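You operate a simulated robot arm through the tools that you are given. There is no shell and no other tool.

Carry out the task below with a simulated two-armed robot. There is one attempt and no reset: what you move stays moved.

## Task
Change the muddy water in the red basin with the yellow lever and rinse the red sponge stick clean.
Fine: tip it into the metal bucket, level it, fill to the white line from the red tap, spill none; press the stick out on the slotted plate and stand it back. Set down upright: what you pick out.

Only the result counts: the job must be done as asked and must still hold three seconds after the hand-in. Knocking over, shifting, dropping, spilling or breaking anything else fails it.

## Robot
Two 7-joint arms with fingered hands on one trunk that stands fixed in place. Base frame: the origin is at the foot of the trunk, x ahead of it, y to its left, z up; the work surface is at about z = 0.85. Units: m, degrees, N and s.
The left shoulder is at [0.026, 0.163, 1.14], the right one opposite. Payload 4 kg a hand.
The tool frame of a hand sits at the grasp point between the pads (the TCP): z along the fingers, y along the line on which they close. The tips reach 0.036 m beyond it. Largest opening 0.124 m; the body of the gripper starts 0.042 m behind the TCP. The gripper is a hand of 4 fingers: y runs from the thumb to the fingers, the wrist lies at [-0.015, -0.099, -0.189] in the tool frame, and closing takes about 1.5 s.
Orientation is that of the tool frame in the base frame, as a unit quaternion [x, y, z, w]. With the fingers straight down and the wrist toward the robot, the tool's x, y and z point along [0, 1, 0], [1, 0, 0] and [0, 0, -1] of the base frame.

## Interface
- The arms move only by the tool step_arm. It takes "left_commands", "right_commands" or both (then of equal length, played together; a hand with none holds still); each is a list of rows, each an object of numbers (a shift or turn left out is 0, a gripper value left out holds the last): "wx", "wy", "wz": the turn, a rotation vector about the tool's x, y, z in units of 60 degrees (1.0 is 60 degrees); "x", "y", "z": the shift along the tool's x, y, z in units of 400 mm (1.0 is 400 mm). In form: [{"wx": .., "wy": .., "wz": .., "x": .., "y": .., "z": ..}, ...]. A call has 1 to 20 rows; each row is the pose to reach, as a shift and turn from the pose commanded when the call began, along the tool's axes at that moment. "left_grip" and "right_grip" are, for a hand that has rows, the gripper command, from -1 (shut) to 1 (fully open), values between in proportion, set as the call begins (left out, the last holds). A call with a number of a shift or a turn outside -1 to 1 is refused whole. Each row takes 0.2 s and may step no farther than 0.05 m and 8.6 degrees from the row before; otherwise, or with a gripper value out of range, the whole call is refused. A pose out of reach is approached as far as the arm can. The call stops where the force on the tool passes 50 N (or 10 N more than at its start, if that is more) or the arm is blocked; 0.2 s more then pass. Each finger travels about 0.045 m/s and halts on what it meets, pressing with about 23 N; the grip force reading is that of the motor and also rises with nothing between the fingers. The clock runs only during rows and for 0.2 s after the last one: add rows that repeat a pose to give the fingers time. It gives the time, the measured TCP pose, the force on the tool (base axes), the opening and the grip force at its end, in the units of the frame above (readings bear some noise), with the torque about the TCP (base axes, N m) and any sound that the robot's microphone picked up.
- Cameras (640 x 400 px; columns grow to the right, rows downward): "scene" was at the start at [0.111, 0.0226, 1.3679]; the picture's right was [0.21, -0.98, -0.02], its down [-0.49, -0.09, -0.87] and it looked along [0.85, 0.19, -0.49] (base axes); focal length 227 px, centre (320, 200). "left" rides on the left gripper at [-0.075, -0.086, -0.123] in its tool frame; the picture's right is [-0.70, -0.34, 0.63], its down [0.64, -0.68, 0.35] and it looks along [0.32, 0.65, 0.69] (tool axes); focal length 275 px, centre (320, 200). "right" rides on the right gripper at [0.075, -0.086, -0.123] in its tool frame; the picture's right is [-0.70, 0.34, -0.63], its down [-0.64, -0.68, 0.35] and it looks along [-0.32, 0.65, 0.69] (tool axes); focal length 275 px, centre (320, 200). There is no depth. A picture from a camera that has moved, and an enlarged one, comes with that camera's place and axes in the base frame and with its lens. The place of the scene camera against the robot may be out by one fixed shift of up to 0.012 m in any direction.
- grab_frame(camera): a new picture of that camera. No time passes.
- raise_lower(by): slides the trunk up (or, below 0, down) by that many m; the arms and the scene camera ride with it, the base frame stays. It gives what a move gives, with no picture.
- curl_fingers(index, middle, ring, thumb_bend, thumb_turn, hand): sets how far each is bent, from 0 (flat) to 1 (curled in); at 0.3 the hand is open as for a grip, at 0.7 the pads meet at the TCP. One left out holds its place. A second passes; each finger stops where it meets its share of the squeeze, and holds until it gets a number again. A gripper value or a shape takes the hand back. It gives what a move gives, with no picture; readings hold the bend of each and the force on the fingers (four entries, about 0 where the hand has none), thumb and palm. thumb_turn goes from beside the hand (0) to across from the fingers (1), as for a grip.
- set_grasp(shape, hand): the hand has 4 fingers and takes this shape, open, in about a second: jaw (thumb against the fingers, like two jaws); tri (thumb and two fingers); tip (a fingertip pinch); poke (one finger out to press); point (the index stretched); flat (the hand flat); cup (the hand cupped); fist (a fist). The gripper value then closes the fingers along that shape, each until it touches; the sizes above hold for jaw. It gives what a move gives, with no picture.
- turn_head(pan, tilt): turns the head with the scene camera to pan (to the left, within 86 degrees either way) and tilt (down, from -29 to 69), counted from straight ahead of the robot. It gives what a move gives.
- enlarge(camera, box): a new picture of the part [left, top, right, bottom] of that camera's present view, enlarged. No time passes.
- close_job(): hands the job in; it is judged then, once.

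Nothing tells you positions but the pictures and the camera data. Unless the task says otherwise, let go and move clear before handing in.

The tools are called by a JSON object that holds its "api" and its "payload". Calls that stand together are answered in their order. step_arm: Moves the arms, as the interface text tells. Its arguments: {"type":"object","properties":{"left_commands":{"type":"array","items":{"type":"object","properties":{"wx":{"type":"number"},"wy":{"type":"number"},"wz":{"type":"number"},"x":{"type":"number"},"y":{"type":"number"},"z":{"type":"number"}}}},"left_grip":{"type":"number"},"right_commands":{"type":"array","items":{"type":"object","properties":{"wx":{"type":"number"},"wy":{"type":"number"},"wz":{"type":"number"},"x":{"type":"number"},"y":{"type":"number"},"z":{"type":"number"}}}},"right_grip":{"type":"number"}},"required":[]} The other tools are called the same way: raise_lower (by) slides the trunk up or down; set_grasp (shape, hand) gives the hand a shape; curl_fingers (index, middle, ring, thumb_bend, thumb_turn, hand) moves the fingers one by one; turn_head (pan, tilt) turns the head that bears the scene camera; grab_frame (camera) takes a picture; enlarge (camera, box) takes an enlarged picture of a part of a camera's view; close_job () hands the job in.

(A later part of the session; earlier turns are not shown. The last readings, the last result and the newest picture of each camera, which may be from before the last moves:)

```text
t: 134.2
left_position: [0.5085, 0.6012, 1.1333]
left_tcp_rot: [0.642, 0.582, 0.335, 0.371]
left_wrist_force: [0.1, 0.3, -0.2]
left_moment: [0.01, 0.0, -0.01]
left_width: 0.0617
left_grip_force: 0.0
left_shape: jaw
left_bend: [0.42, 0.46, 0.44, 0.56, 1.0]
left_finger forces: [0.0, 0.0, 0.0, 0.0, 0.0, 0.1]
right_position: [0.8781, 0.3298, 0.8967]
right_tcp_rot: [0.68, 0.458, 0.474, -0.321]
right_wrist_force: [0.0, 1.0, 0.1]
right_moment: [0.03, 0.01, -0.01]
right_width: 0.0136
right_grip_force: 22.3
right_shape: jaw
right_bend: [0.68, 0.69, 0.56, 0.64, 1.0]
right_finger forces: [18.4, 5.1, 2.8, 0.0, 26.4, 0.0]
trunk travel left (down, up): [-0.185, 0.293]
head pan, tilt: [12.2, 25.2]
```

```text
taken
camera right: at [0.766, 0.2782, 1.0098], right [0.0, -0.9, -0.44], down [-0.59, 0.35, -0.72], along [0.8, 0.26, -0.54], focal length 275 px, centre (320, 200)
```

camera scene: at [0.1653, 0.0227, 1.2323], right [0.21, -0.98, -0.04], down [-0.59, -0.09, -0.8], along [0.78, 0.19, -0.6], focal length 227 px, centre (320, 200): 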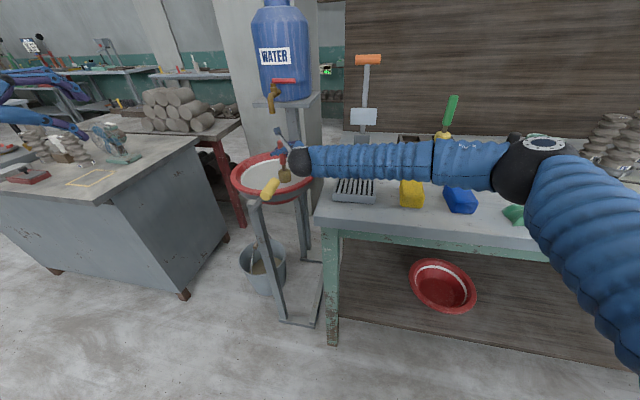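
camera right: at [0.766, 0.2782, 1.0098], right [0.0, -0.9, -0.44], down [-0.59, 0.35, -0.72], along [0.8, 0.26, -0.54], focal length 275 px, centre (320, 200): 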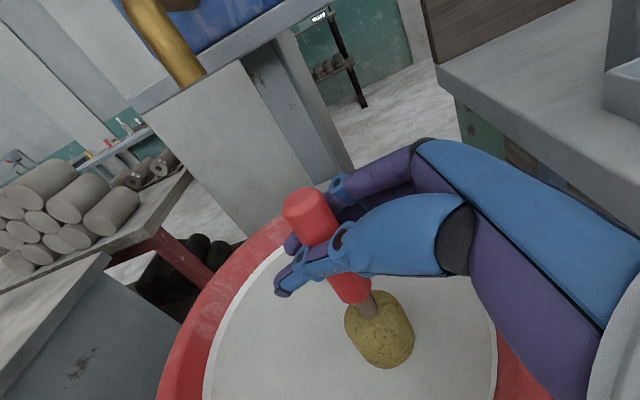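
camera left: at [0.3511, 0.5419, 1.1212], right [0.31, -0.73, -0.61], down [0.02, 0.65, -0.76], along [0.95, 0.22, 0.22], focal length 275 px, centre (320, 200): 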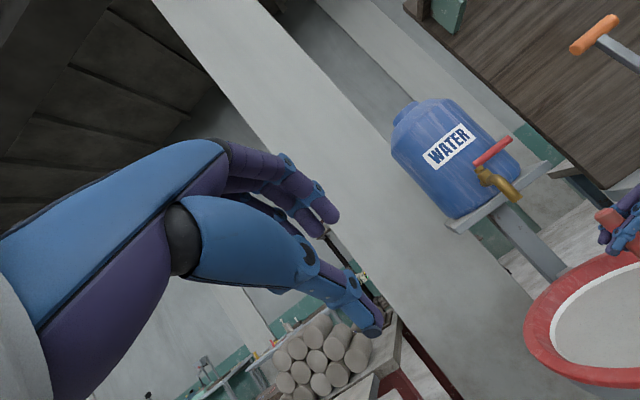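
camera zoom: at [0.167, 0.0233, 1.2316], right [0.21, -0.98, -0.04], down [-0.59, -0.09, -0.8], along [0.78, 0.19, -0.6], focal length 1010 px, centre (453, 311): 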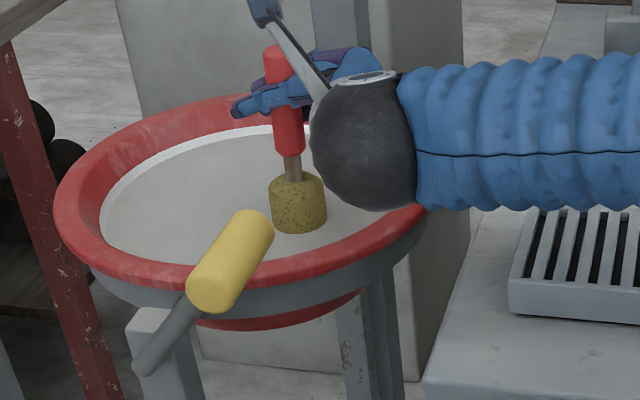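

Rinsing works: the handle is bright red and the mud blotches are gone. I'll do two more loops to finish it.

{"api": "step_arm", "payload": {"right_commands": [{"x": 0.0048, "y": 0.0348, "z": 0.0132}, {"x": 0.019, "y": 0.0044, "z": 0.0524}, {"x": 0.0162, "y": -0.0327, "z": 0.0447}, {"x": 0.0134, "y": -0.0698, "z": 0.0369}, {"x": 0.0027, "y": -0.0639, "z": 0.0075}, {"x": -0.008, "y": -0.0579, "z": -0.022}, {"x": -0.0115, "y": -0.0335, "z": -0.0318}, {"x": -0.0151, "y": -0.0091, "z": -0.0415}, {"x": 0, "y": 0.013, "z": -0.014}, {"x": 0.0048, "y": 0.0348, "z": 0.0132}, {"x": 0.019, "y": 0.0044, "z": 0.0524}, {"x": 0.0162, "y": -0.0327, "z": 0.0447}, {"x": 0.0134, "y": -0.0698, "z": 0.0369}, {"x": 0.0027, "y": -0.0639, "z": 0.0075}, {"x": -0.008, "y": -0.0579, "z": -0.022}, {"x": -0.0115, "y": -0.0335, "z": -0.0318}, {"x": -0.0151, "y": -0.0091, "z": -0.0415}, {"x": 0, "y": 0.0, "z": 0.0}]}}

{"api": "enlarge", "payload": {"camera": "scene", "box": [230, 130, 350, 220]}}

{"api": "enlarge", "payload": {"camera": "right", "box": [160, 180, 520, 400]}}

```text
t: 138.0
left_position: [0.5085, 0.602, 1.132]
left_tcp_rot: [0.642, 0.582, 0.335, 0.371]
left_wrist_force: [0.1, 0.0, -0.5]
left_moment: [0.01, 0.01, -0.01]
left_width: 0.0618
left_grip_force: 0.0
left_shape: jaw
left_bend: [0.42, 0.46, 0.44, 0.56, 1.0]
left_finger forces: [0.0, 0.0, 0.0, 0.1, 0.0, 0.1]
right_position: [0.8797, 0.3281, 0.8967]
right_tcp_rot: [0.68, 0.458, 0.475, -0.32]
right_wrist_force: [-0.2, -1.0, 0.1]
right_moment: [0.03, 0.04, 0.01]
right_width: 0.0132
right_grip_force: 22.6
right_shape: jaw
right_bend: [0.68, 0.69, 0.56, 0.64, 1.0]
right_finger forces: [18.4, 4.9, 2.8, 0.0, 26.3, 0.0]
trunk travel left (down, up): [-0.185, 0.293]
head pan, tilt: [12.2, 25.2]
```

```text
4.44 times, centred on (290, 175) of scene
camera zoom: at [0.1669, 0.0234, 1.2317], right [0.21, -0.98, -0.04], down [-0.59, -0.09, -0.8], along [0.78, 0.19, -0.6], focal length 1010 px, centre (453, 311)
```

zoom: 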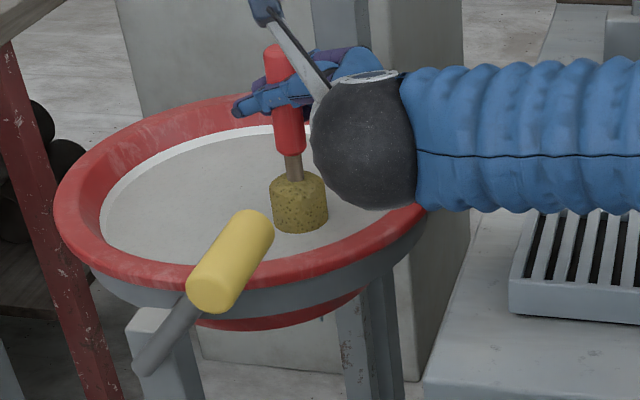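

```text
1.78 times, centred on (340, 290) of right
camera zoom: at [0.7669, 0.2782, 1.0099], right [0.0, -0.9, -0.44], down [-0.59, 0.35, -0.72], along [0.8, 0.26, -0.54], focal length 489 px, centre (284, 40)
```

zoom: 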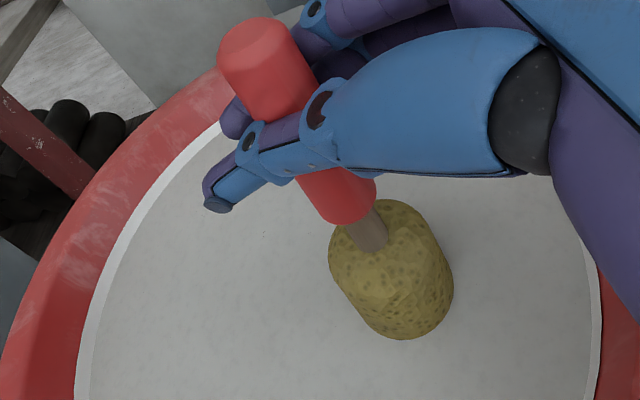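

The stick looks clean. I'll raise it slowly out of the water and let it drip over the basin.

{"api": "raise_lower", "payload": {"by": 0.06}}

{"api": "raise_lower", "payload": {"by": 0.055}}

{"api": "enlarge", "payload": {"camera": "scene", "box": [230, 140, 350, 260]}}

{"api": "grab_frame", "payload": {"camera": "right"}}

```text
t: 139.0
left_position: [0.5081, 0.6011, 1.1926]
left_tcp_rot: [0.642, 0.582, 0.335, 0.37]
left_wrist_force: [-0.7, -0.1, 0.8]
left_moment: [0.02, 0.03, 0.0]
left_width: 0.0615
left_grip_force: 0.0
left_shape: jaw
left_bend: [0.42, 0.46, 0.44, 0.56, 1.0]
left_finger forces: [0.1, 0.1, 0.0, 0.1, 0.0, 0.0]
right_position: [0.8786, 0.329, 0.956]
right_tcp_rot: [0.68, 0.458, 0.474, -0.321]
right_wrist_force: [0.3, -1.1, -0.7]
right_moment: [0.0, 0.02, -0.02]
right_width: 0.0134
right_grip_force: 23.1
right_shape: jaw
right_bend: [0.68, 0.69, 0.56, 0.64, 1.0]
right_finger forces: [18.4, 5.0, 2.8, 0.0, 26.2, 0.1]
trunk travel left (down, up): [-0.245, 0.233]
head pan, tilt: [12.2, 25.2]
```

```text
t: 139.9
left_position: [0.5082, 0.6007, 1.2483]
left_tcp_rot: [0.643, 0.581, 0.334, 0.371]
left_wrist_force: [-0.3, 0.2, -0.8]
left_moment: [0.0, -0.04, 0.0]
left_width: 0.0619
left_grip_force: 0.1
left_shape: jaw
left_bend: [0.42, 0.46, 0.44, 0.56, 1.0]
left_finger forces: [0.1, 0.0, 0.0, 0.1, 0.0, 0.0]
right_position: [0.8786, 0.3283, 1.0111]
right_tcp_rot: [0.679, 0.458, 0.475, -0.32]
right_wrist_force: [0.5, -0.5, -1.2]
right_moment: [0.0, 0.01, -0.02]
right_width: 0.0134
right_grip_force: 22.7
right_shape: jaw
right_bend: [0.68, 0.69, 0.56, 0.64, 1.0]
right_finger forces: [18.5, 5.0, 2.8, 0.0, 26.2, 0.0]
trunk travel left (down, up): [-0.3, 0.178]
head pan, tilt: [12.2, 25.2]
```

```text
3.33 times, centred on (290, 200) of scene
camera zoom: at [0.1115, 0.0232, 1.3677], right [0.21, -0.98, -0.02], down [-0.49, -0.09, -0.87], along [0.85, 0.19, -0.49], focal length 758 px, centre (420, 200)
```

zoom: 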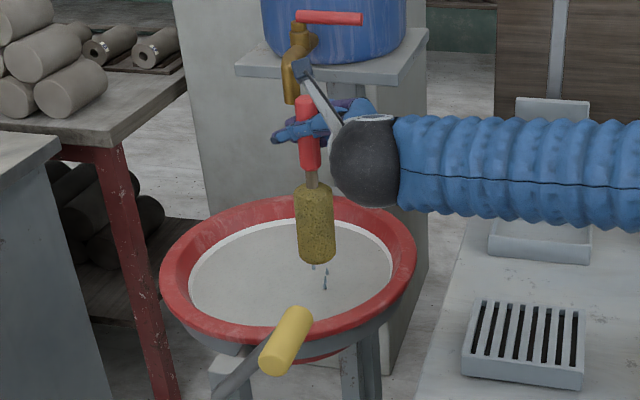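

```text
taken
camera right: at [0.7655, 0.2781, 1.1249], right [0.0, -0.9, -0.44], down [-0.59, 0.35, -0.72], along [0.8, 0.26, -0.54], focal length 275 px, centre (320, 200)
```

right: 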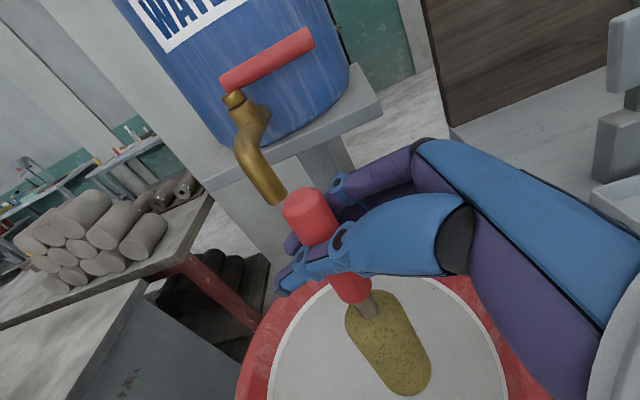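

It's visibly dripping, so I'll hold it over the basin until the drips stop.

{"api": "step_arm", "payload": {"right_commands": [{"z": 0}, {"z": 0}, {"z": 0}, {"z": 0}, {"z": 0}, {"z": 0}, {"z": 0}, {"z": 0}, {"z": 0}, {"z": 0}, {"z": 0}, {"z": 0}, {"z": 0}, {"z": 0}, {"z": 0}, {"z": 0}, {"z": 0}, {"z": 0}, {"z": 0}, {"z": 0}]}}

{"api": "enlarge", "payload": {"camera": "scene", "box": [260, 180, 330, 250]}}

{"api": "step_arm", "payload": {"right_commands": [{"z": 0}, {"z": 0}, {"z": 0}, {"z": 0}, {"z": 0}, {"z": 0}, {"z": 0}, {"z": 0}, {"z": 0}, {"z": 0}, {"z": 0}, {"z": 0}, {"z": 0}, {"z": 0}, {"z": 0}, {"z": 0}, {"z": 0}, {"z": 0}, {"z": 0}, {"z": 0}]}}

{"api": "enlarge", "payload": {"camera": "scene", "box": [260, 180, 330, 250]}}

```text
t: 144.1
left_position: [0.5065, 0.6019, 1.2489]
left_tcp_rot: [0.642, 0.582, 0.336, 0.37]
left_wrist_force: [0.4, 0.4, -0.5]
left_moment: [-0.02, -0.03, -0.01]
left_width: 0.0618
left_grip_force: 0.0
left_shape: jaw
left_bend: [0.42, 0.46, 0.44, 0.56, 1.0]
left_finger forces: [0.0, 0.0, 0.1, 0.1, 0.0, 0.0]
right_position: [0.8779, 0.3292, 1.0136]
right_tcp_rot: [0.679, 0.457, 0.476, -0.321]
right_wrist_force: [-0.2, 0.5, -0.9]
right_moment: [-0.04, -0.01, 0.01]
right_width: 0.0134
right_grip_force: 23.2
right_shape: jaw
right_bend: [0.68, 0.69, 0.56, 0.64, 1.0]
right_finger forces: [18.5, 4.8, 2.6, 0.0, 26.2, 0.0]
trunk travel left (down, up): [-0.3, 0.178]
head pan, tilt: [12.2, 25.2]
```

```text
5.71 times, centred on (295, 215) of scene
camera zoom: at [0.111, 0.023, 1.3679], right [0.21, -0.98, -0.02], down [-0.49, -0.09, -0.87], along [0.85, 0.19, -0.49], focal length 1299 px, centre (463, 114)
```

zoom: 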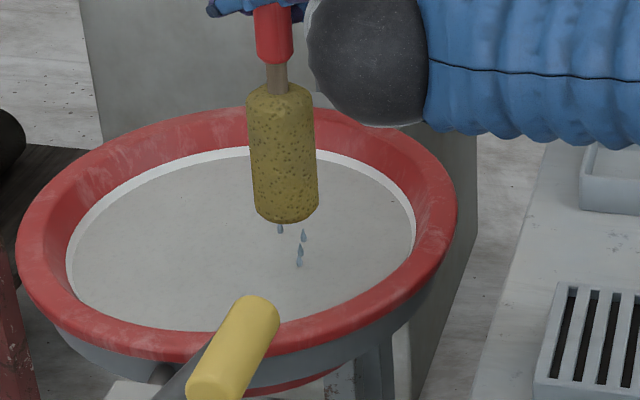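

```text
t: 148.3
left_position: [0.5067, 0.5996, 1.2486]
left_tcp_rot: [0.641, 0.582, 0.336, 0.37]
left_wrist_force: [0.8, -0.3, 0.3]
left_moment: [-0.02, 0.02, 0.0]
left_width: 0.0617
left_grip_force: 0.0
left_shape: jaw
left_bend: [0.42, 0.46, 0.44, 0.56, 1.0]
left_finger forces: [0.0, 0.0, 0.0, 0.0, 0.0, 0.1]
right_position: [0.8779, 0.3283, 1.0132]
right_tcp_rot: [0.68, 0.457, 0.475, -0.322]
right_wrist_force: [0.0, 0.2, -1.0]
right_moment: [0.01, 0.0, 0.0]
right_width: 0.0133
right_grip_force: 22.6
right_shape: jaw
right_bend: [0.68, 0.69, 0.56, 0.64, 1.0]
right_finger forces: [18.5, 4.9, 2.7, 0.1, 26.2, 0.1]
trunk travel left (down, up): [-0.3, 0.178]
head pan, tilt: [12.2, 25.2]
```

```text
5.71 times, centred on (295, 215) of scene
camera zoom: at [0.111, 0.023, 1.3679], right [0.21, -0.98, -0.02], down [-0.49, -0.09, -0.87], along [0.85, 0.19, -0.49], focal length 1299 px, centre (463, 114)
```

zoom: 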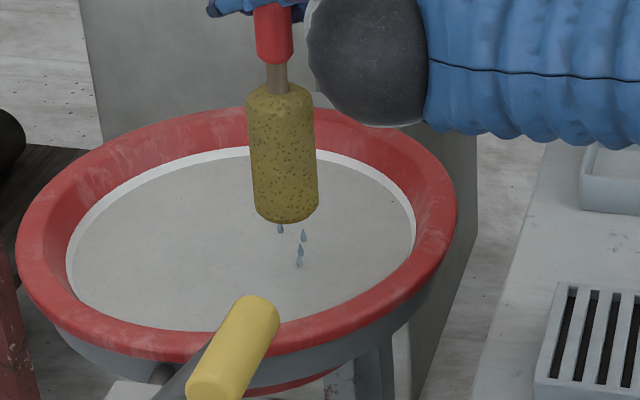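

The drip markers look unchanged. I'll keep waiting longer to see whether the dripping stops.

{"api": "step_arm", "payload": {"right_commands": [{"z": 0}, {"z": 0}, {"z": 0}, {"z": 0}, {"z": 0}, {"z": 0}, {"z": 0}, {"z": 0}, {"z": 0}, {"z": 0}, {"z": 0}, {"z": 0}, {"z": 0}, {"z": 0}, {"z": 0}, {"z": 0}, {"z": 0}, {"z": 0}, {"z": 0}, {"z": 0}]}}

{"api": "step_arm", "payload": {"right_commands": [{"z": 0}, {"z": 0}, {"z": 0}, {"z": 0}, {"z": 0}, {"z": 0}, {"z": 0}, {"z": 0}, {"z": 0}, {"z": 0}, {"z": 0}, {"z": 0}, {"z": 0}, {"z": 0}, {"z": 0}, {"z": 0}, {"z": 0}, {"z": 0}, {"z": 0}, {"z": 0}]}}

{"api": "enlarge", "payload": {"camera": "scene", "box": [260, 180, 330, 250]}}

{"api": "step_arm", "payload": {"right_commands": [{"z": 0}, {"z": 0}, {"z": 0}, {"z": 0}, {"z": 0}, {"z": 0}, {"z": 0}, {"z": 0}, {"z": 0}, {"z": 0}, {"z": 0}, {"z": 0}, {"z": 0}, {"z": 0}, {"z": 0}, {"z": 0}, {"z": 0}, {"z": 0}, {"z": 0}, {"z": 0}]}}

{"api": "enlarge", "payload": {"camera": "scene", "box": [260, 180, 330, 250]}}

```text
t: 152.5
left_position: [0.5073, 0.6015, 1.2488]
left_tcp_rot: [0.643, 0.581, 0.334, 0.371]
left_wrist_force: [0.7, 0.2, 0.8]
left_moment: [0.0, -0.02, 0.02]
left_width: 0.0617
left_grip_force: 0.1
left_shape: jaw
left_bend: [0.42, 0.46, 0.44, 0.56, 1.0]
left_finger forces: [0.0, 0.1, 0.0, 0.0, 0.1, 0.1]
right_position: [0.8779, 0.3277, 1.0134]
right_tcp_rot: [0.679, 0.458, 0.475, -0.321]
right_wrist_force: [0.5, 0.5, -0.7]
right_moment: [-0.01, 0.0, 0.0]
right_width: 0.0137
right_grip_force: 23.3
right_shape: jaw
right_bend: [0.68, 0.69, 0.56, 0.64, 1.0]
right_finger forces: [18.5, 4.9, 2.7, 0.1, 26.2, 0.1]
trunk travel left (down, up): [-0.3, 0.178]
head pan, tilt: [12.2, 25.2]
```

```text
t: 156.7
left_position: [0.5076, 0.6014, 1.2492]
left_tcp_rot: [0.642, 0.582, 0.335, 0.37]
left_wrist_force: [-0.1, -0.2, 1.0]
left_moment: [-0.03, 0.02, -0.02]
left_width: 0.0621
left_grip_force: 0.1
left_shape: jaw
left_bend: [0.42, 0.46, 0.44, 0.56, 1.0]
left_finger forces: [0.0, 0.0, 0.1, 0.0, 0.1, 0.0]
right_position: [0.877, 0.3293, 1.0138]
right_tcp_rot: [0.68, 0.458, 0.475, -0.321]
right_wrist_force: [0.5, 0.8, -0.1]
right_moment: [-0.01, -0.03, -0.03]
right_width: 0.0133
right_grip_force: 23.2
right_shape: jaw
right_bend: [0.68, 0.69, 0.56, 0.64, 1.0]
right_finger forces: [18.6, 4.9, 2.7, 0.0, 26.2, 0.0]
trunk travel left (down, up): [-0.3, 0.178]
head pan, tilt: [12.2, 25.2]
```

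```text
5.71 times, centred on (295, 215) of scene
camera zoom: at [0.111, 0.023, 1.3679], right [0.21, -0.98, -0.02], down [-0.49, -0.09, -0.87], along [0.85, 0.19, -0.49], focal length 1299 px, centre (463, 114)
```

zoom: 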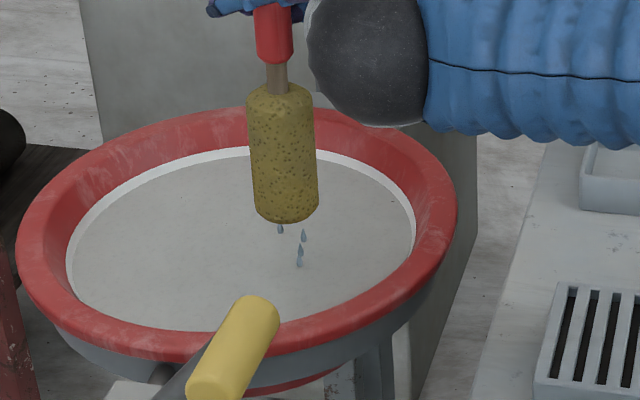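

```text
t: 160.9
left_position: [0.5066, 0.6009, 1.2483]
left_tcp_rot: [0.642, 0.582, 0.336, 0.37]
left_wrist_force: [-0.3, -0.6, -0.1]
left_moment: [-0.01, 0.03, -0.02]
left_width: 0.0619
left_grip_force: 0.0
left_shape: jaw
left_bend: [0.42, 0.46, 0.44, 0.56, 1.0]
left_finger forces: [0.0, 0.0, 0.0, 0.1, 0.0, 0.0]
right_position: [0.8775, 0.3287, 1.0131]
right_tcp_rot: [0.68, 0.457, 0.475, -0.321]
right_wrist_force: [0.6, 0.7, -0.4]
right_moment: [0.02, 0.0, -0.03]
right_width: 0.0134
right_grip_force: 23.1
right_shape: jaw
right_bend: [0.68, 0.69, 0.56, 0.64, 1.0]
right_finger forces: [18.5, 4.9, 2.7, 0.1, 26.2, 0.0]
trunk travel left (down, up): [-0.3, 0.178]
head pan, tilt: [12.2, 25.2]
```

```text
5.71 times, centred on (295, 215) of scene
camera zoom: at [0.111, 0.023, 1.3679], right [0.21, -0.98, -0.02], down [-0.49, -0.09, -0.87], along [0.85, 0.19, -0.49], focal length 1299 px, centre (463, 114)
```

zoom: 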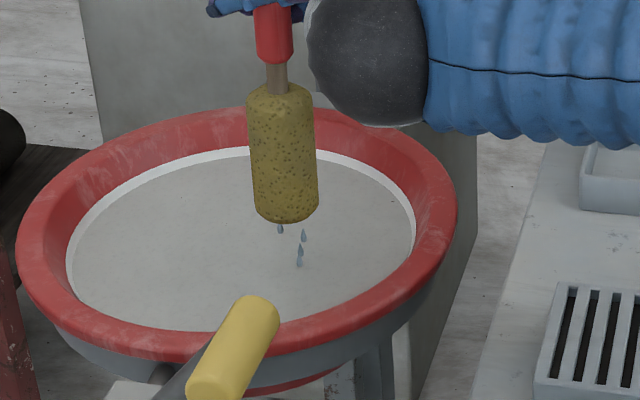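

The drops remain regardless, so that's just its wet state until pressed. The plate is about x 0.683–0.779, y −0.008–0.109. I'll lift over the rim and carry the sponge quickly to above the plate.

{"api": "step_arm", "payload": {"right_commands": [{"x": 0.043, "z": -0.0157}, {"x": 0.086, "z": -0.0313}, {"x": 0.129, "z": -0.047}, {"wx": -0.0515, "wz": 0.0187, "x": 0.0907, "y": -0.0112, "z": -0.1522}, {"wx": -0.1029, "wz": 0.0375, "x": 0.0524, "y": -0.0224, "z": -0.2574}, {"wx": -0.1544, "wz": 0.0562, "x": 0.0141, "y": -0.0336, "z": -0.3626}, {"wx": -0.2059, "wz": 0.0749, "x": -0.0241, "y": -0.0447, "z": -0.4679}, {"wx": -0.2574, "wz": 0.0936, "x": -0.0624, "y": -0.0559, "z": -0.5731}, {"wx": -0.3088, "wz": 0.1124, "x": -0.1007, "y": -0.0671, "z": -0.6783}, {"wx": -0.3603, "wz": 0.1311, "x": -0.139, "y": -0.0783, "z": -0.7835}]}}

{"api": "grab_frame", "payload": {"camera": "right"}}

{"api": "enlarge", "payload": {"camera": "scene", "box": [260, 140, 400, 270]}}

```text
t: 163.1
left_position: [0.5063, 0.5996, 1.2496]
left_tcp_rot: [0.642, 0.581, 0.336, 0.371]
left_wrist_force: [-0.4, 0.4, -0.2]
left_moment: [0.01, -0.01, 0.02]
left_width: 0.0617
left_grip_force: 0.0
left_shape: jaw
left_bend: [0.42, 0.46, 0.44, 0.56, 1.0]
left_finger forces: [0.1, 0.0, 0.0, 0.0, 0.0, 0.0]
right_position: [0.7322, 0.0463, 1.0701]
right_tcp_rot: [0.757, 0.314, 0.53, -0.219]
right_wrist_force: [0.3, 0.0, 0.1]
right_moment: [0.01, 0.0, 0.02]
right_width: 0.0132
right_grip_force: 22.8
right_shape: jaw
right_bend: [0.68, 0.69, 0.56, 0.64, 1.0]
right_finger forces: [18.6, 4.9, 2.9, 0.1, 26.3, 0.1]
trunk travel left (down, up): [-0.3, 0.178]
head pan, tilt: [12.2, 25.2]
```

```text
taken
camera right: at [0.6074, 0.0438, 1.1818], right [-0.35, -0.83, -0.44], down [-0.41, 0.56, -0.72], along [0.84, -0.08, -0.53], focal length 275 px, centre (320, 200)
```

right: 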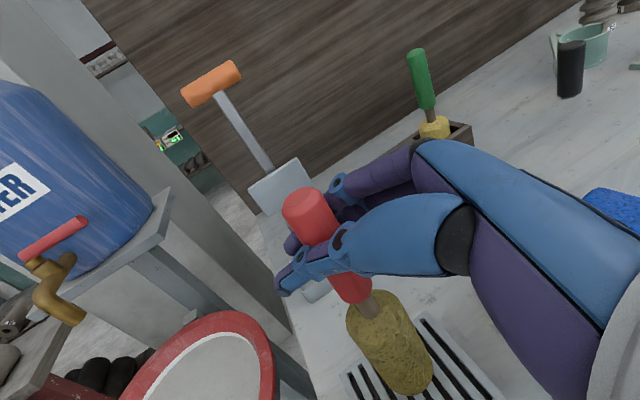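

```text
3.08 times, centred on (330, 205) of scene
camera zoom: at [0.1102, 0.022, 1.3681], right [0.21, -0.98, -0.02], down [-0.48, -0.09, -0.87], along [0.85, 0.19, -0.49], focal length 700 px, centre (289, 185)
```

zoom: 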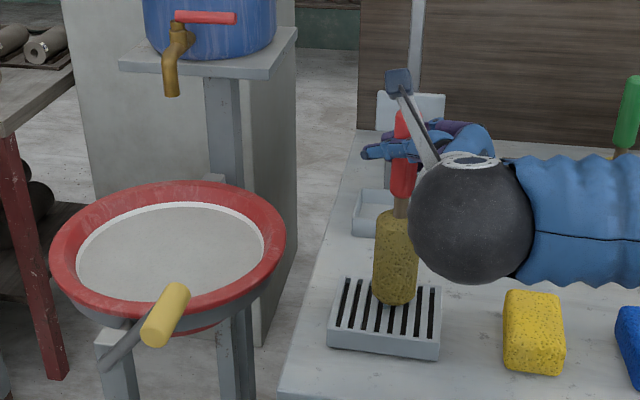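

The sponge is above the plate. I'll lower it in small steps until it touches, then press.

{"api": "step_arm", "payload": {"right_commands": [{"x": -0.0141, "z": 0.0051}, {"x": -0.0282, "z": 0.0103}, {"x": -0.0353, "z": 0.0128}, {"x": -0.0423, "z": 0.0154}]}}

{"api": "enlarge", "payload": {"camera": "scene", "box": [310, 170, 390, 270]}}

```text
t: 164.1
left_position: [0.5052, 0.6014, 1.2509]
left_tcp_rot: [0.642, 0.581, 0.336, 0.372]
left_wrist_force: [-0.4, 0.7, -0.4]
left_moment: [-0.01, -0.02, -0.01]
left_width: 0.062
left_grip_force: 0.1
left_shape: jaw
left_bend: [0.42, 0.46, 0.44, 0.56, 1.0]
left_finger forces: [0.1, 0.0, 0.0, 0.1, 0.0, 0.0]
right_position: [0.7307, 0.0494, 1.0555]
right_tcp_rot: [0.755, 0.313, 0.533, -0.22]
right_wrist_force: [-1.2, 0.5, 31.5]
right_moment: [-0.08, -0.66, 0.04]
right_width: 0.0128
right_grip_force: 22.7
right_shape: jaw
right_bend: [0.68, 0.69, 0.56, 0.64, 1.0]
right_finger forces: [19.0, 6.2, 3.6, 0.1, 28.3, 0.0]
trunk travel left (down, up): [-0.3, 0.178]
head pan, tilt: [12.2, 25.2]
```

```text
4.00 times, centred on (350, 220) of scene
camera zoom: at [0.1083, 0.023, 1.3686], right [0.21, -0.98, -0.02], down [-0.48, -0.09, -0.87], along [0.85, 0.19, -0.49], focal length 910 px, centre (200, 120)
```

zoom: 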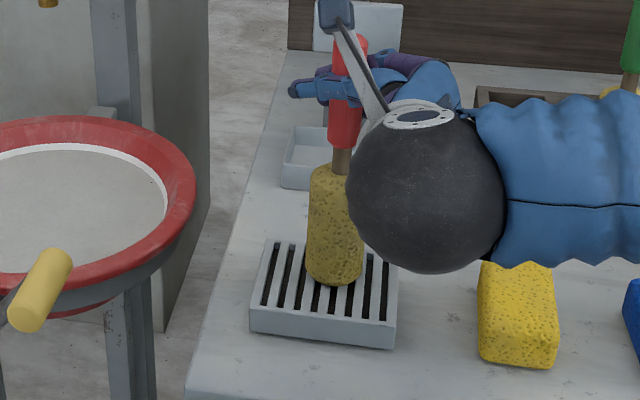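

The press reads about 31 N and the sponge has already turned lighter. I'll hold it for over a second.

{"api": "step_arm", "payload": {"right_commands": [{"z": 0}, {"z": 0}, {"z": 0}, {"z": 0}, {"z": 0}, {"z": 0}, {"z": 0}]}}

{"api": "grab_frame", "payload": {"camera": "right"}}

{"api": "enlarge", "payload": {"camera": "scene", "box": [310, 170, 390, 270]}}

```text
t: 165.7
left_position: [0.5051, 0.601, 1.2497]
left_tcp_rot: [0.642, 0.58, 0.335, 0.372]
left_wrist_force: [-1.0, -0.6, 0.2]
left_moment: [-0.01, 0.01, 0.0]
left_width: 0.0618
left_grip_force: 0.0
left_shape: jaw
left_bend: [0.42, 0.46, 0.44, 0.56, 1.0]
left_finger forces: [0.0, 0.1, 0.1, 0.1, 0.1, 0.0]
right_position: [0.729, 0.0499, 1.053]
right_tcp_rot: [0.756, 0.315, 0.531, -0.219]
right_wrist_force: [-1.1, 1.8, 32.9]
right_moment: [-0.05, -0.61, 0.09]
right_width: 0.0124
right_grip_force: 23.4
right_shape: jaw
right_bend: [0.68, 0.7, 0.56, 0.65, 0.98]
right_finger forces: [18.7, 5.5, 3.4, 0.0, 28.2, 0.1]
trunk travel left (down, up): [-0.3, 0.178]
head pan, tilt: [12.2, 25.2]
```

```text
taken
camera right: at [0.6057, 0.0468, 1.1653], right [-0.35, -0.83, -0.44], down [-0.41, 0.56, -0.72], along [0.84, -0.08, -0.53], focal length 275 px, centre (320, 200)
```

right: 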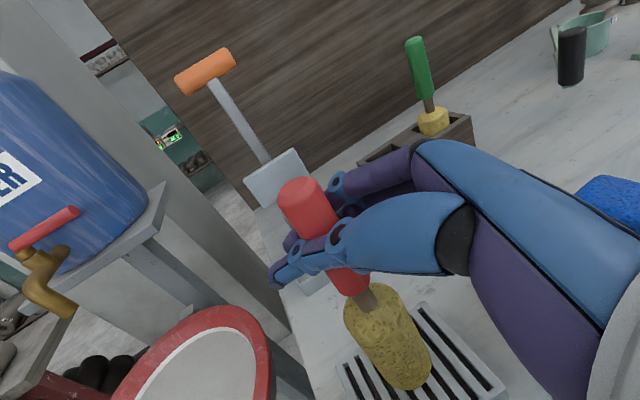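

```text
4.00 times, centred on (350, 220) of scene
camera zoom: at [0.1084, 0.0228, 1.3683], right [0.21, -0.98, -0.02], down [-0.48, -0.09, -0.87], along [0.85, 0.19, -0.49], focal length 910 px, centre (200, 120)
```

zoom: 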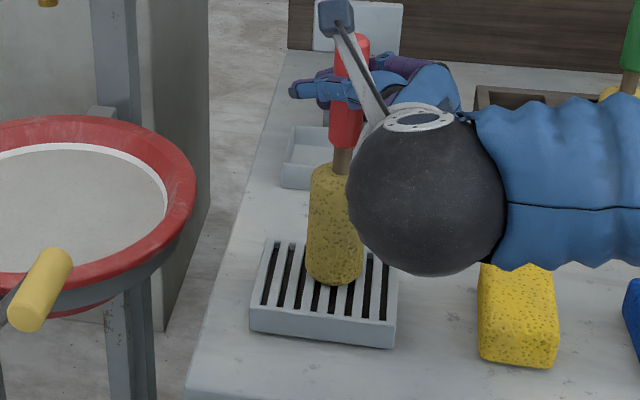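

The stick holds with only slight slip. I'll lift slightly and press once more to be sure it's squeezed out.

{"api": "step_arm", "payload": {"right_commands": [{"x": 0.0235, "z": -0.0086}, {"x": 0.047, "z": -0.0171}, {"x": 0.047, "z": -0.0171}, {"x": 0.0235, "z": -0.0086}, {"x": 0.008, "z": -0.003}, {"x": -0.002, "z": 0.0007}, {"x": -0.002, "z": 0.0007}, {"x": -0.002, "z": 0.0007}, {"x": -0.002, "z": 0.0007}, {"x": -0.002, "z": 0.0007}, {"x": -0.002, "z": 0.0007}]}}

{"api": "step_arm", "payload": {"right_commands": [{"x": 0.0235, "z": -0.0086}, {"x": 0.047, "z": -0.0171}, {"x": 0.0705, "z": -0.0257}, {"x": 0.094, "z": -0.0342}, {"x": 0.094, "z": -0.0342}, {"x": 0.094, "z": -0.0342}]}}

{"api": "enlarge", "payload": {"camera": "scene", "box": [310, 150, 410, 270]}}

{"api": "grab_frame", "payload": {"camera": "right"}}

```text
t: 168.1
left_position: [0.5049, 0.6014, 1.2498]
left_tcp_rot: [0.642, 0.581, 0.336, 0.371]
left_wrist_force: [0.2, -0.6, -0.6]
left_moment: [-0.04, -0.02, 0.01]
left_width: 0.0615
left_grip_force: 0.1
left_shape: jaw
left_bend: [0.42, 0.46, 0.44, 0.56, 1.0]
left_finger forces: [0.0, 0.1, 0.1, 0.1, 0.0, 0.0]
right_position: [0.7314, 0.0507, 1.0525]
right_tcp_rot: [0.757, 0.313, 0.53, -0.22]
right_wrist_force: [1.2, -0.3, 32.1]
right_moment: [-0.13, -0.59, 0.04]
right_width: 0.0114
right_grip_force: 23.1
right_shape: jaw
right_bend: [0.67, 0.71, 0.57, 0.65, 0.99]
right_finger forces: [20.1, 4.9, 3.7, 0.0, 25.1, 0.0]
trunk travel left (down, up): [-0.3, 0.178]
head pan, tilt: [12.2, 25.2]
```

```text
t: 169.5
left_position: [0.5084, 0.6005, 1.2492]
left_tcp_rot: [0.643, 0.581, 0.335, 0.372]
left_wrist_force: [-0.6, -0.3, 0.8]
left_moment: [0.01, -0.02, 0.01]
left_width: 0.0617
left_grip_force: 0.0
left_shape: jaw
left_bend: [0.42, 0.46, 0.44, 0.56, 1.0]
left_finger forces: [0.0, 0.0, 0.0, 0.0, 0.0, 0.0]
right_position: [0.7323, 0.0484, 1.0915]
right_tcp_rot: [0.757, 0.314, 0.529, -0.219]
right_wrist_force: [-0.4, -0.1, 0.3]
right_moment: [0.04, -0.02, 0.01]
right_width: 0.0111
right_grip_force: 22.9
right_shape: jaw
right_bend: [0.68, 0.71, 0.57, 0.65, 1.0]
right_finger forces: [19.6, 4.3, 3.1, 0.1, 26.5, 0.0]
trunk travel left (down, up): [-0.3, 0.178]
head pan, tilt: [12.2, 25.2]
```

```text
3.33 times, centred on (360, 210) of scene
camera zoom: at [0.1108, 0.0228, 1.368], right [0.21, -0.98, -0.02], down [-0.49, -0.09, -0.87], along [0.85, 0.19, -0.49], focal length 758 px, centre (187, 167)
```

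zoom: 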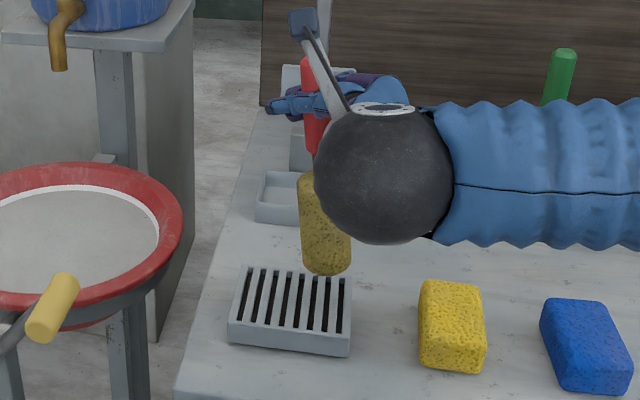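

```text
taken
camera right: at [0.6084, 0.0465, 1.2034], right [-0.35, -0.83, -0.44], down [-0.41, 0.56, -0.72], along [0.84, -0.08, -0.53], focal length 275 px, centre (320, 200)
```

right: 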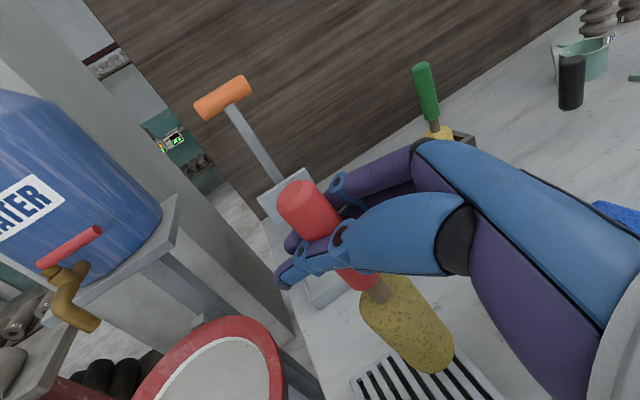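

The stick tilted a little in the grip, and the sponge is lighter. I'll zoom in to judge wetness and tilt.

{"api": "enlarge", "payload": {"camera": "scene", "box": [335, 170, 385, 240]}}

{"api": "enlarge", "payload": {"camera": "right", "box": [260, 160, 500, 400]}}

```text
5.71 times, centred on (360, 205) of scene
camera zoom: at [0.1108, 0.0228, 1.368], right [0.21, -0.98, -0.02], down [-0.49, -0.09, -0.87], along [0.85, 0.19, -0.49], focal length 1299 px, centre (91, 171)
```

zoom: 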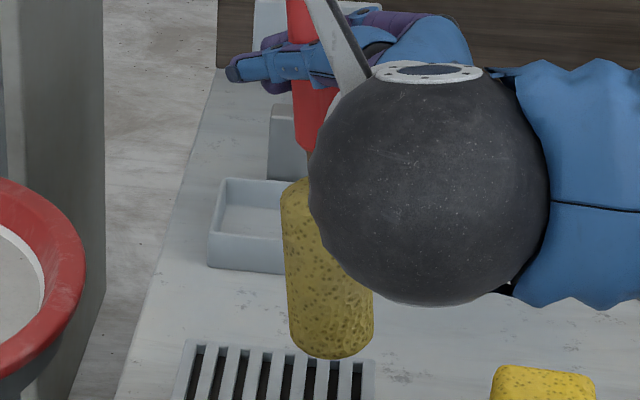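

```text
1.67 times, centred on (380, 280) of right
camera zoom: at [0.6084, 0.0465, 1.2034], right [-0.35, -0.83, -0.44], down [-0.41, 0.56, -0.72], along [0.84, -0.08, -0.53], focal length 459 px, centre (220, 67)
```

zoom: 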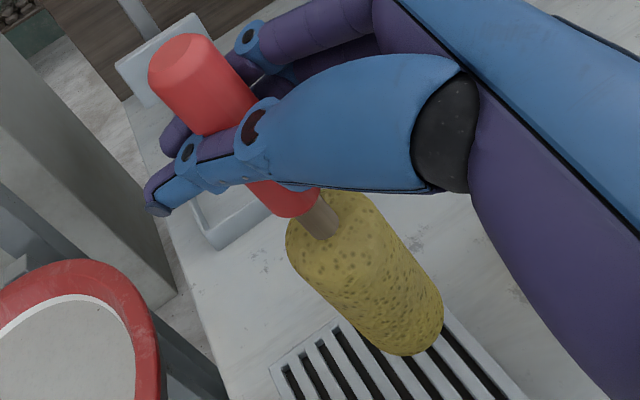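

The stick leans about 9° in the grip, with its top forward; the sponge looks pressed out. I'll raise it and pitch the hand 9° so that the stick hangs vertical again.

{"api": "step_arm", "payload": {"right_commands": [{"wy": 0.05, "x": 0.0353, "z": -0.0128}, {"wy": 0.1, "x": 0.0705, "z": -0.0257}, {"wy": 0.15, "x": 0.094, "z": -0.0342}]}}

{"api": "enlarge", "payload": {"camera": "right", "box": [260, 160, 500, 400]}}

{"api": "enlarge", "payload": {"camera": "scene", "box": [320, 140, 420, 240]}}

```text
t: 170.3
left_position: [0.506, 0.6033, 1.2475]
left_tcp_rot: [0.642, 0.582, 0.335, 0.371]
left_wrist_force: [0.0, 0.7, 0.1]
left_moment: [-0.02, -0.01, -0.02]
left_width: 0.0616
left_grip_force: 0.0
left_shape: jaw
left_bend: [0.42, 0.46, 0.44, 0.56, 1.0]
left_finger forces: [0.1, 0.0, 0.0, 0.0, 0.0, 0.0]
right_position: [0.7322, 0.0504, 1.1301]
right_tcp_rot: [0.713, 0.295, 0.588, -0.244]
right_wrist_force: [-0.9, 0.1, -0.8]
right_moment: [-0.01, 0.04, -0.05]
right_width: 0.0112
right_grip_force: 23.2
right_shape: jaw
right_bend: [0.68, 0.71, 0.58, 0.65, 1.0]
right_finger forces: [19.3, 4.0, 2.8, 0.0, 26.3, 0.0]
trunk travel left (down, up): [-0.3, 0.178]
head pan, tilt: [12.2, 25.2]
```

```text
1.67 times, centred on (380, 280) of right
camera zoom: at [0.596, 0.0362, 1.2273], right [-0.3, -0.77, -0.56], down [-0.33, 0.63, -0.7], along [0.9, -0.02, -0.44], focal length 459 px, centre (220, 67)
```

zoom: 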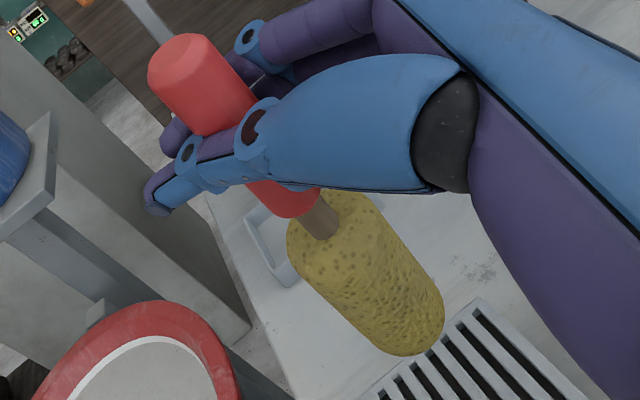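

```text
4.00 times, centred on (370, 190) of scene
camera zoom: at [0.11, 0.0237, 1.3682], right [0.21, -0.98, -0.02], down [-0.48, -0.09, -0.87], along [0.85, 0.19, -0.49], focal length 910 px, centre (120, 240)
```

zoom: 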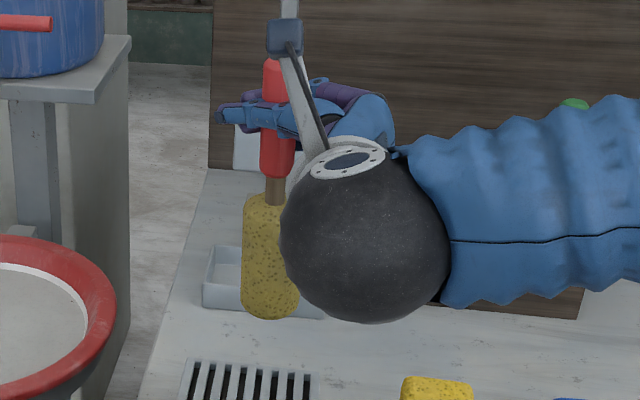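

The stick is vertical again, and the sponge is clean yellow. I'll carry it back toward the box at a height clearing everything.

{"api": "step_arm", "payload": {"right_commands": [{"wx": -0.0491, "wz": 0.0095, "x": 0.0222, "y": 0.0772, "z": 0.0092}, {"wx": -0.0982, "wz": 0.0191, "x": 0.0444, "y": 0.1544, "z": 0.0184}, {"wx": -0.1472, "wz": 0.0286, "x": 0.0666, "y": 0.2316, "z": 0.0276}, {"wx": -0.1963, "wz": 0.0382, "x": 0.0888, "y": 0.3088, "z": 0.0368}, {"wx": -0.2454, "wz": 0.0477, "x": 0.111, "y": 0.386, "z": 0.046}]}}

{"api": "grab_frame", "payload": {"camera": "right"}}

{"api": "grab_frame", "payload": {"camera": "scene"}}

```text
t: 171.5
left_position: [0.5081, 0.6003, 1.248]
left_tcp_rot: [0.642, 0.582, 0.335, 0.371]
left_wrist_force: [0.6, -1.0, 0.2]
left_moment: [-0.01, -0.02, 0.0]
left_width: 0.0619
left_grip_force: 0.1
left_shape: jaw
left_bend: [0.42, 0.46, 0.44, 0.56, 1.0]
left_finger forces: [0.0, 0.0, 0.1, 0.0, 0.0, 0.0]
right_position: [0.8596, -0.0411, 1.1691]
right_tcp_rot: [0.746, 0.2, 0.614, -0.165]
right_wrist_force: [-0.5, -1.1, -1.4]
right_moment: [0.0, -0.01, 0.0]
right_width: 0.0111
right_grip_force: 22.9
right_shape: jaw
right_bend: [0.68, 0.71, 0.58, 0.65, 1.0]
right_finger forces: [19.2, 4.1, 2.9, 0.0, 26.1, 0.1]
trunk travel left (down, up): [-0.3, 0.178]
head pan, tilt: [12.2, 25.2]
```

```text
taken
camera right: at [0.7253, -0.0196, 1.2671], right [-0.49, -0.67, -0.56], down [-0.15, 0.7, -0.7], along [0.86, -0.25, -0.44], focal length 275 px, centre (320, 200)
```

right: 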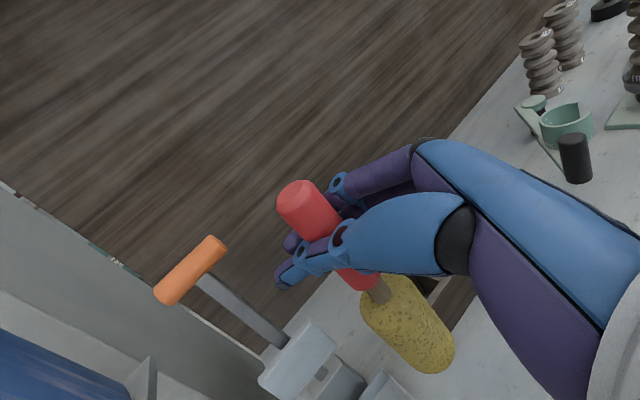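

```text
taken
camera scene: at [0.1113, 0.0226, 1.3679], right [0.21, -0.98, -0.02], down [-0.49, -0.09, -0.87], along [0.85, 0.19, -0.49], focal length 227 px, centre (320, 200)
```

scene: 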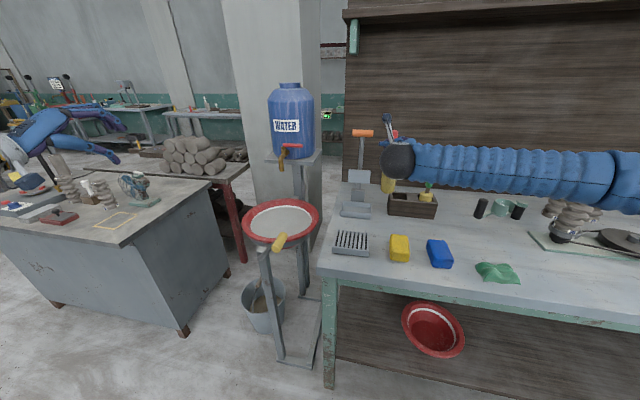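

Carrying well. I'll move to directly above the empty slot.

{"api": "step_arm", "payload": {"right_commands": [{"x": 0.0072, "y": 0.0608, "z": 0.0372}, {"x": 0.0144, "y": 0.1216, "z": 0.0744}, {"x": 0.0216, "y": 0.1824, "z": 0.1116}, {"x": 0.0288, "y": 0.2432, "z": 0.1488}, {"x": 0.036, "y": 0.304, "z": 0.186}]}}

{"api": "grab_frame", "payload": {"camera": "right"}}

{"api": "enlarge", "payload": {"camera": "scene", "box": [370, 120, 450, 220]}}

```text
t: 172.7
left_position: [0.5068, 0.5999, 1.2482]
left_tcp_rot: [0.642, 0.582, 0.336, 0.37]
left_wrist_force: [0.9, -0.4, 0.6]
left_moment: [0.01, -0.01, -0.01]
left_width: 0.0618
left_grip_force: 0.2
left_shape: jaw
left_bend: [0.42, 0.46, 0.44, 0.56, 1.0]
left_finger forces: [0.0, 0.1, 0.1, 0.0, 0.0, 0.0]
right_position: [0.9868, -0.1089, 1.1698]
right_tcp_rot: [0.745, 0.2, 0.614, -0.165]
right_wrist_force: [0.9, -0.2, -1.0]
right_moment: [0.02, 0.02, 0.0]
right_width: 0.0111
right_grip_force: 22.8
right_shape: jaw
right_bend: [0.68, 0.71, 0.58, 0.65, 1.0]
right_finger forces: [18.8, 3.9, 2.8, 0.0, 25.9, 0.0]
trunk travel left (down, up): [-0.3, 0.178]
head pan, tilt: [12.2, 25.2]
```

```text
taken
camera right: at [0.8521, -0.0877, 1.268], right [-0.49, -0.67, -0.56], down [-0.15, 0.7, -0.7], along [0.86, -0.25, -0.44], focal length 275 px, centre (320, 200)
```

right: 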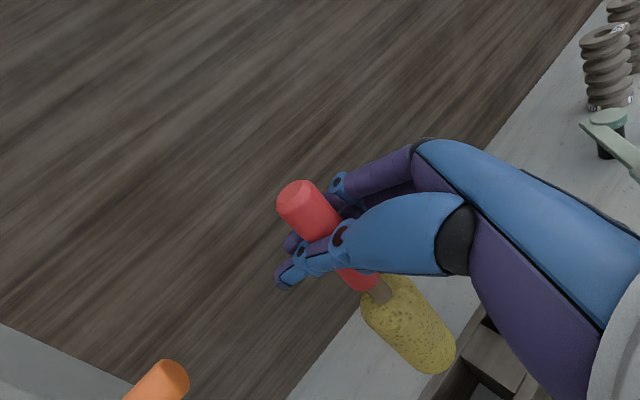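

```text
4.00 times, centred on (410, 170) of scene
camera zoom: at [0.1115, 0.0225, 1.3679], right [0.21, -0.98, -0.02], down [-0.49, -0.09, -0.87], along [0.85, 0.19, -0.49], focal length 910 px, centre (-40, 320)
```

zoom: 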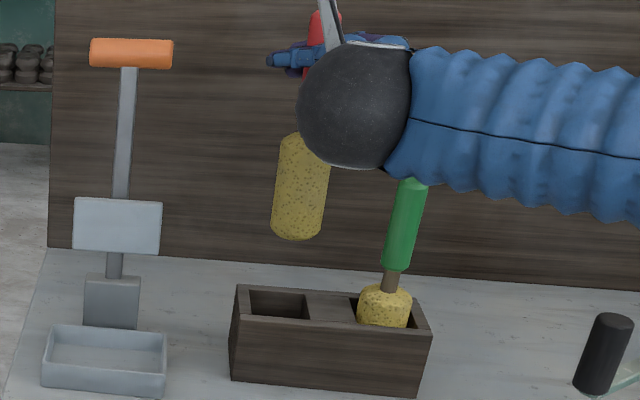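

The stick is above the box. I'll zoom to check its verticality and alignment with the slot.

{"api": "enlarge", "payload": {"camera": "scene", "box": [380, 110, 440, 220]}}

{"api": "enlarge", "payload": {"camera": "right", "box": [260, 160, 540, 400]}}

```text
3.64 times, centred on (410, 165) of scene
camera zoom: at [0.1115, 0.0225, 1.3679], right [0.21, -0.98, -0.02], down [-0.49, -0.09, -0.87], along [0.85, 0.19, -0.49], focal length 827 px, centre (-7, 327)
```

zoom: 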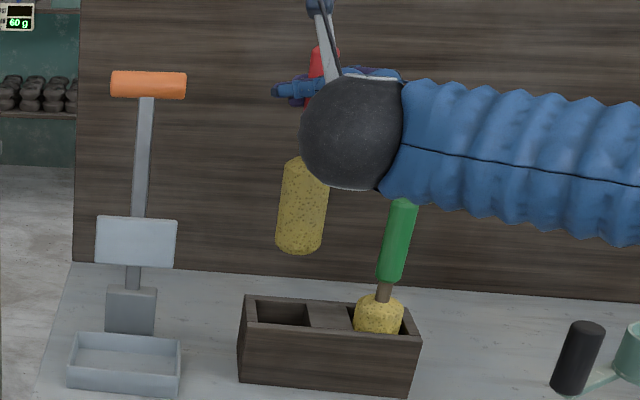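

```text
1.67 times, centred on (400, 280) of right
camera zoom: at [0.8521, -0.0877, 1.268], right [-0.49, -0.67, -0.56], down [-0.15, 0.7, -0.7], along [0.86, -0.25, -0.44], focal length 459 px, centre (187, 67)
```

zoom: 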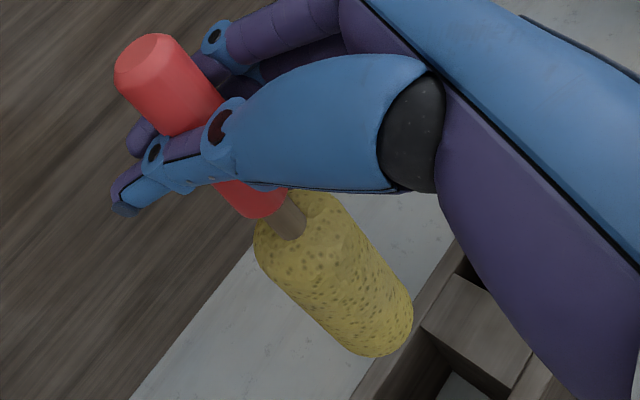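

The alignment is within a few millimetres. I'll shift 2.5 mm left and lower it to just above the box top for a closer look.

{"api": "step_arm", "payload": {"right_commands": [{"x": -0.0364, "y": -0.0011, "z": 0.0078}, {"x": -0.073, "y": -0.0022, "z": 0.0156}, {"x": -0.11, "y": -0.0032, "z": 0.0233}, {"x": -0.147, "y": -0.0043, "z": 0.0311}, {"x": -0.1834, "y": -0.0054, "z": 0.0389}]}}

{"api": "enlarge", "payload": {"camera": "scene", "box": [380, 130, 440, 230]}}

{"api": "enlarge", "payload": {"camera": "right", "box": [260, 160, 540, 400]}}

```text
t: 173.9
left_position: [0.5067, 0.601, 1.2493]
left_tcp_rot: [0.642, 0.581, 0.336, 0.371]
left_wrist_force: [0.1, -0.9, 0.0]
left_moment: [0.0, -0.06, -0.01]
left_width: 0.0617
left_grip_force: 0.1
left_shape: jaw
left_bend: [0.42, 0.46, 0.44, 0.56, 1.0]
left_finger forces: [0.1, 0.0, 0.0, 0.0, 0.1, 0.1]
right_position: [0.9864, -0.1051, 1.0981]
right_tcp_rot: [0.745, 0.2, 0.615, -0.165]
right_wrist_force: [-0.1, -0.9, 5.7]
right_moment: [-0.1, -0.13, -0.03]
right_width: 0.011
right_grip_force: 23.5
right_shape: jaw
right_bend: [0.68, 0.71, 0.58, 0.65, 1.0]
right_finger forces: [18.6, 4.1, 3.0, 0.1, 25.4, 0.1]
trunk travel left (down, up): [-0.3, 0.178]
head pan, tilt: [12.2, 25.2]
```

```text
4.00 times, centred on (410, 180) of scene
camera zoom: at [0.1098, 0.0231, 1.3683], right [0.21, -0.98, -0.02], down [-0.48, -0.09, -0.87], along [0.85, 0.19, -0.49], focal length 910 px, centre (-40, 280)
```

zoom: 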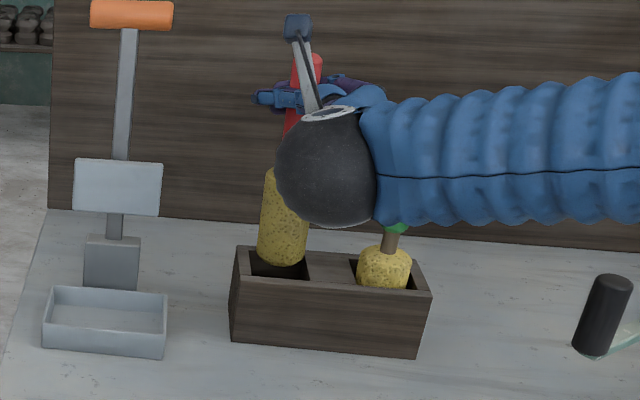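

```text
1.67 times, centred on (400, 280) of right
camera zoom: at [0.8505, -0.0842, 1.1943], right [-0.48, -0.67, -0.56], down [-0.15, 0.7, -0.7], along [0.86, -0.25, -0.44], focal length 459 px, centre (187, 67)
```

zoom: 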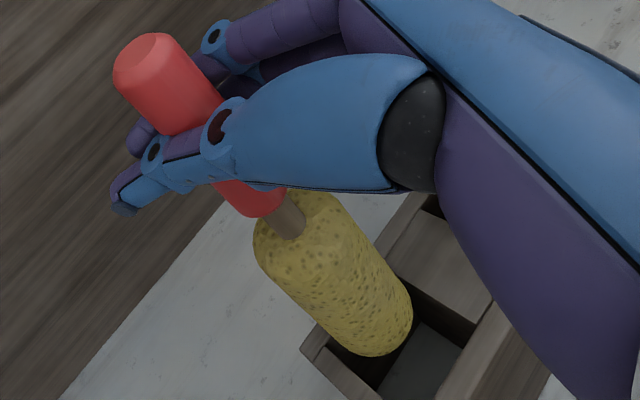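

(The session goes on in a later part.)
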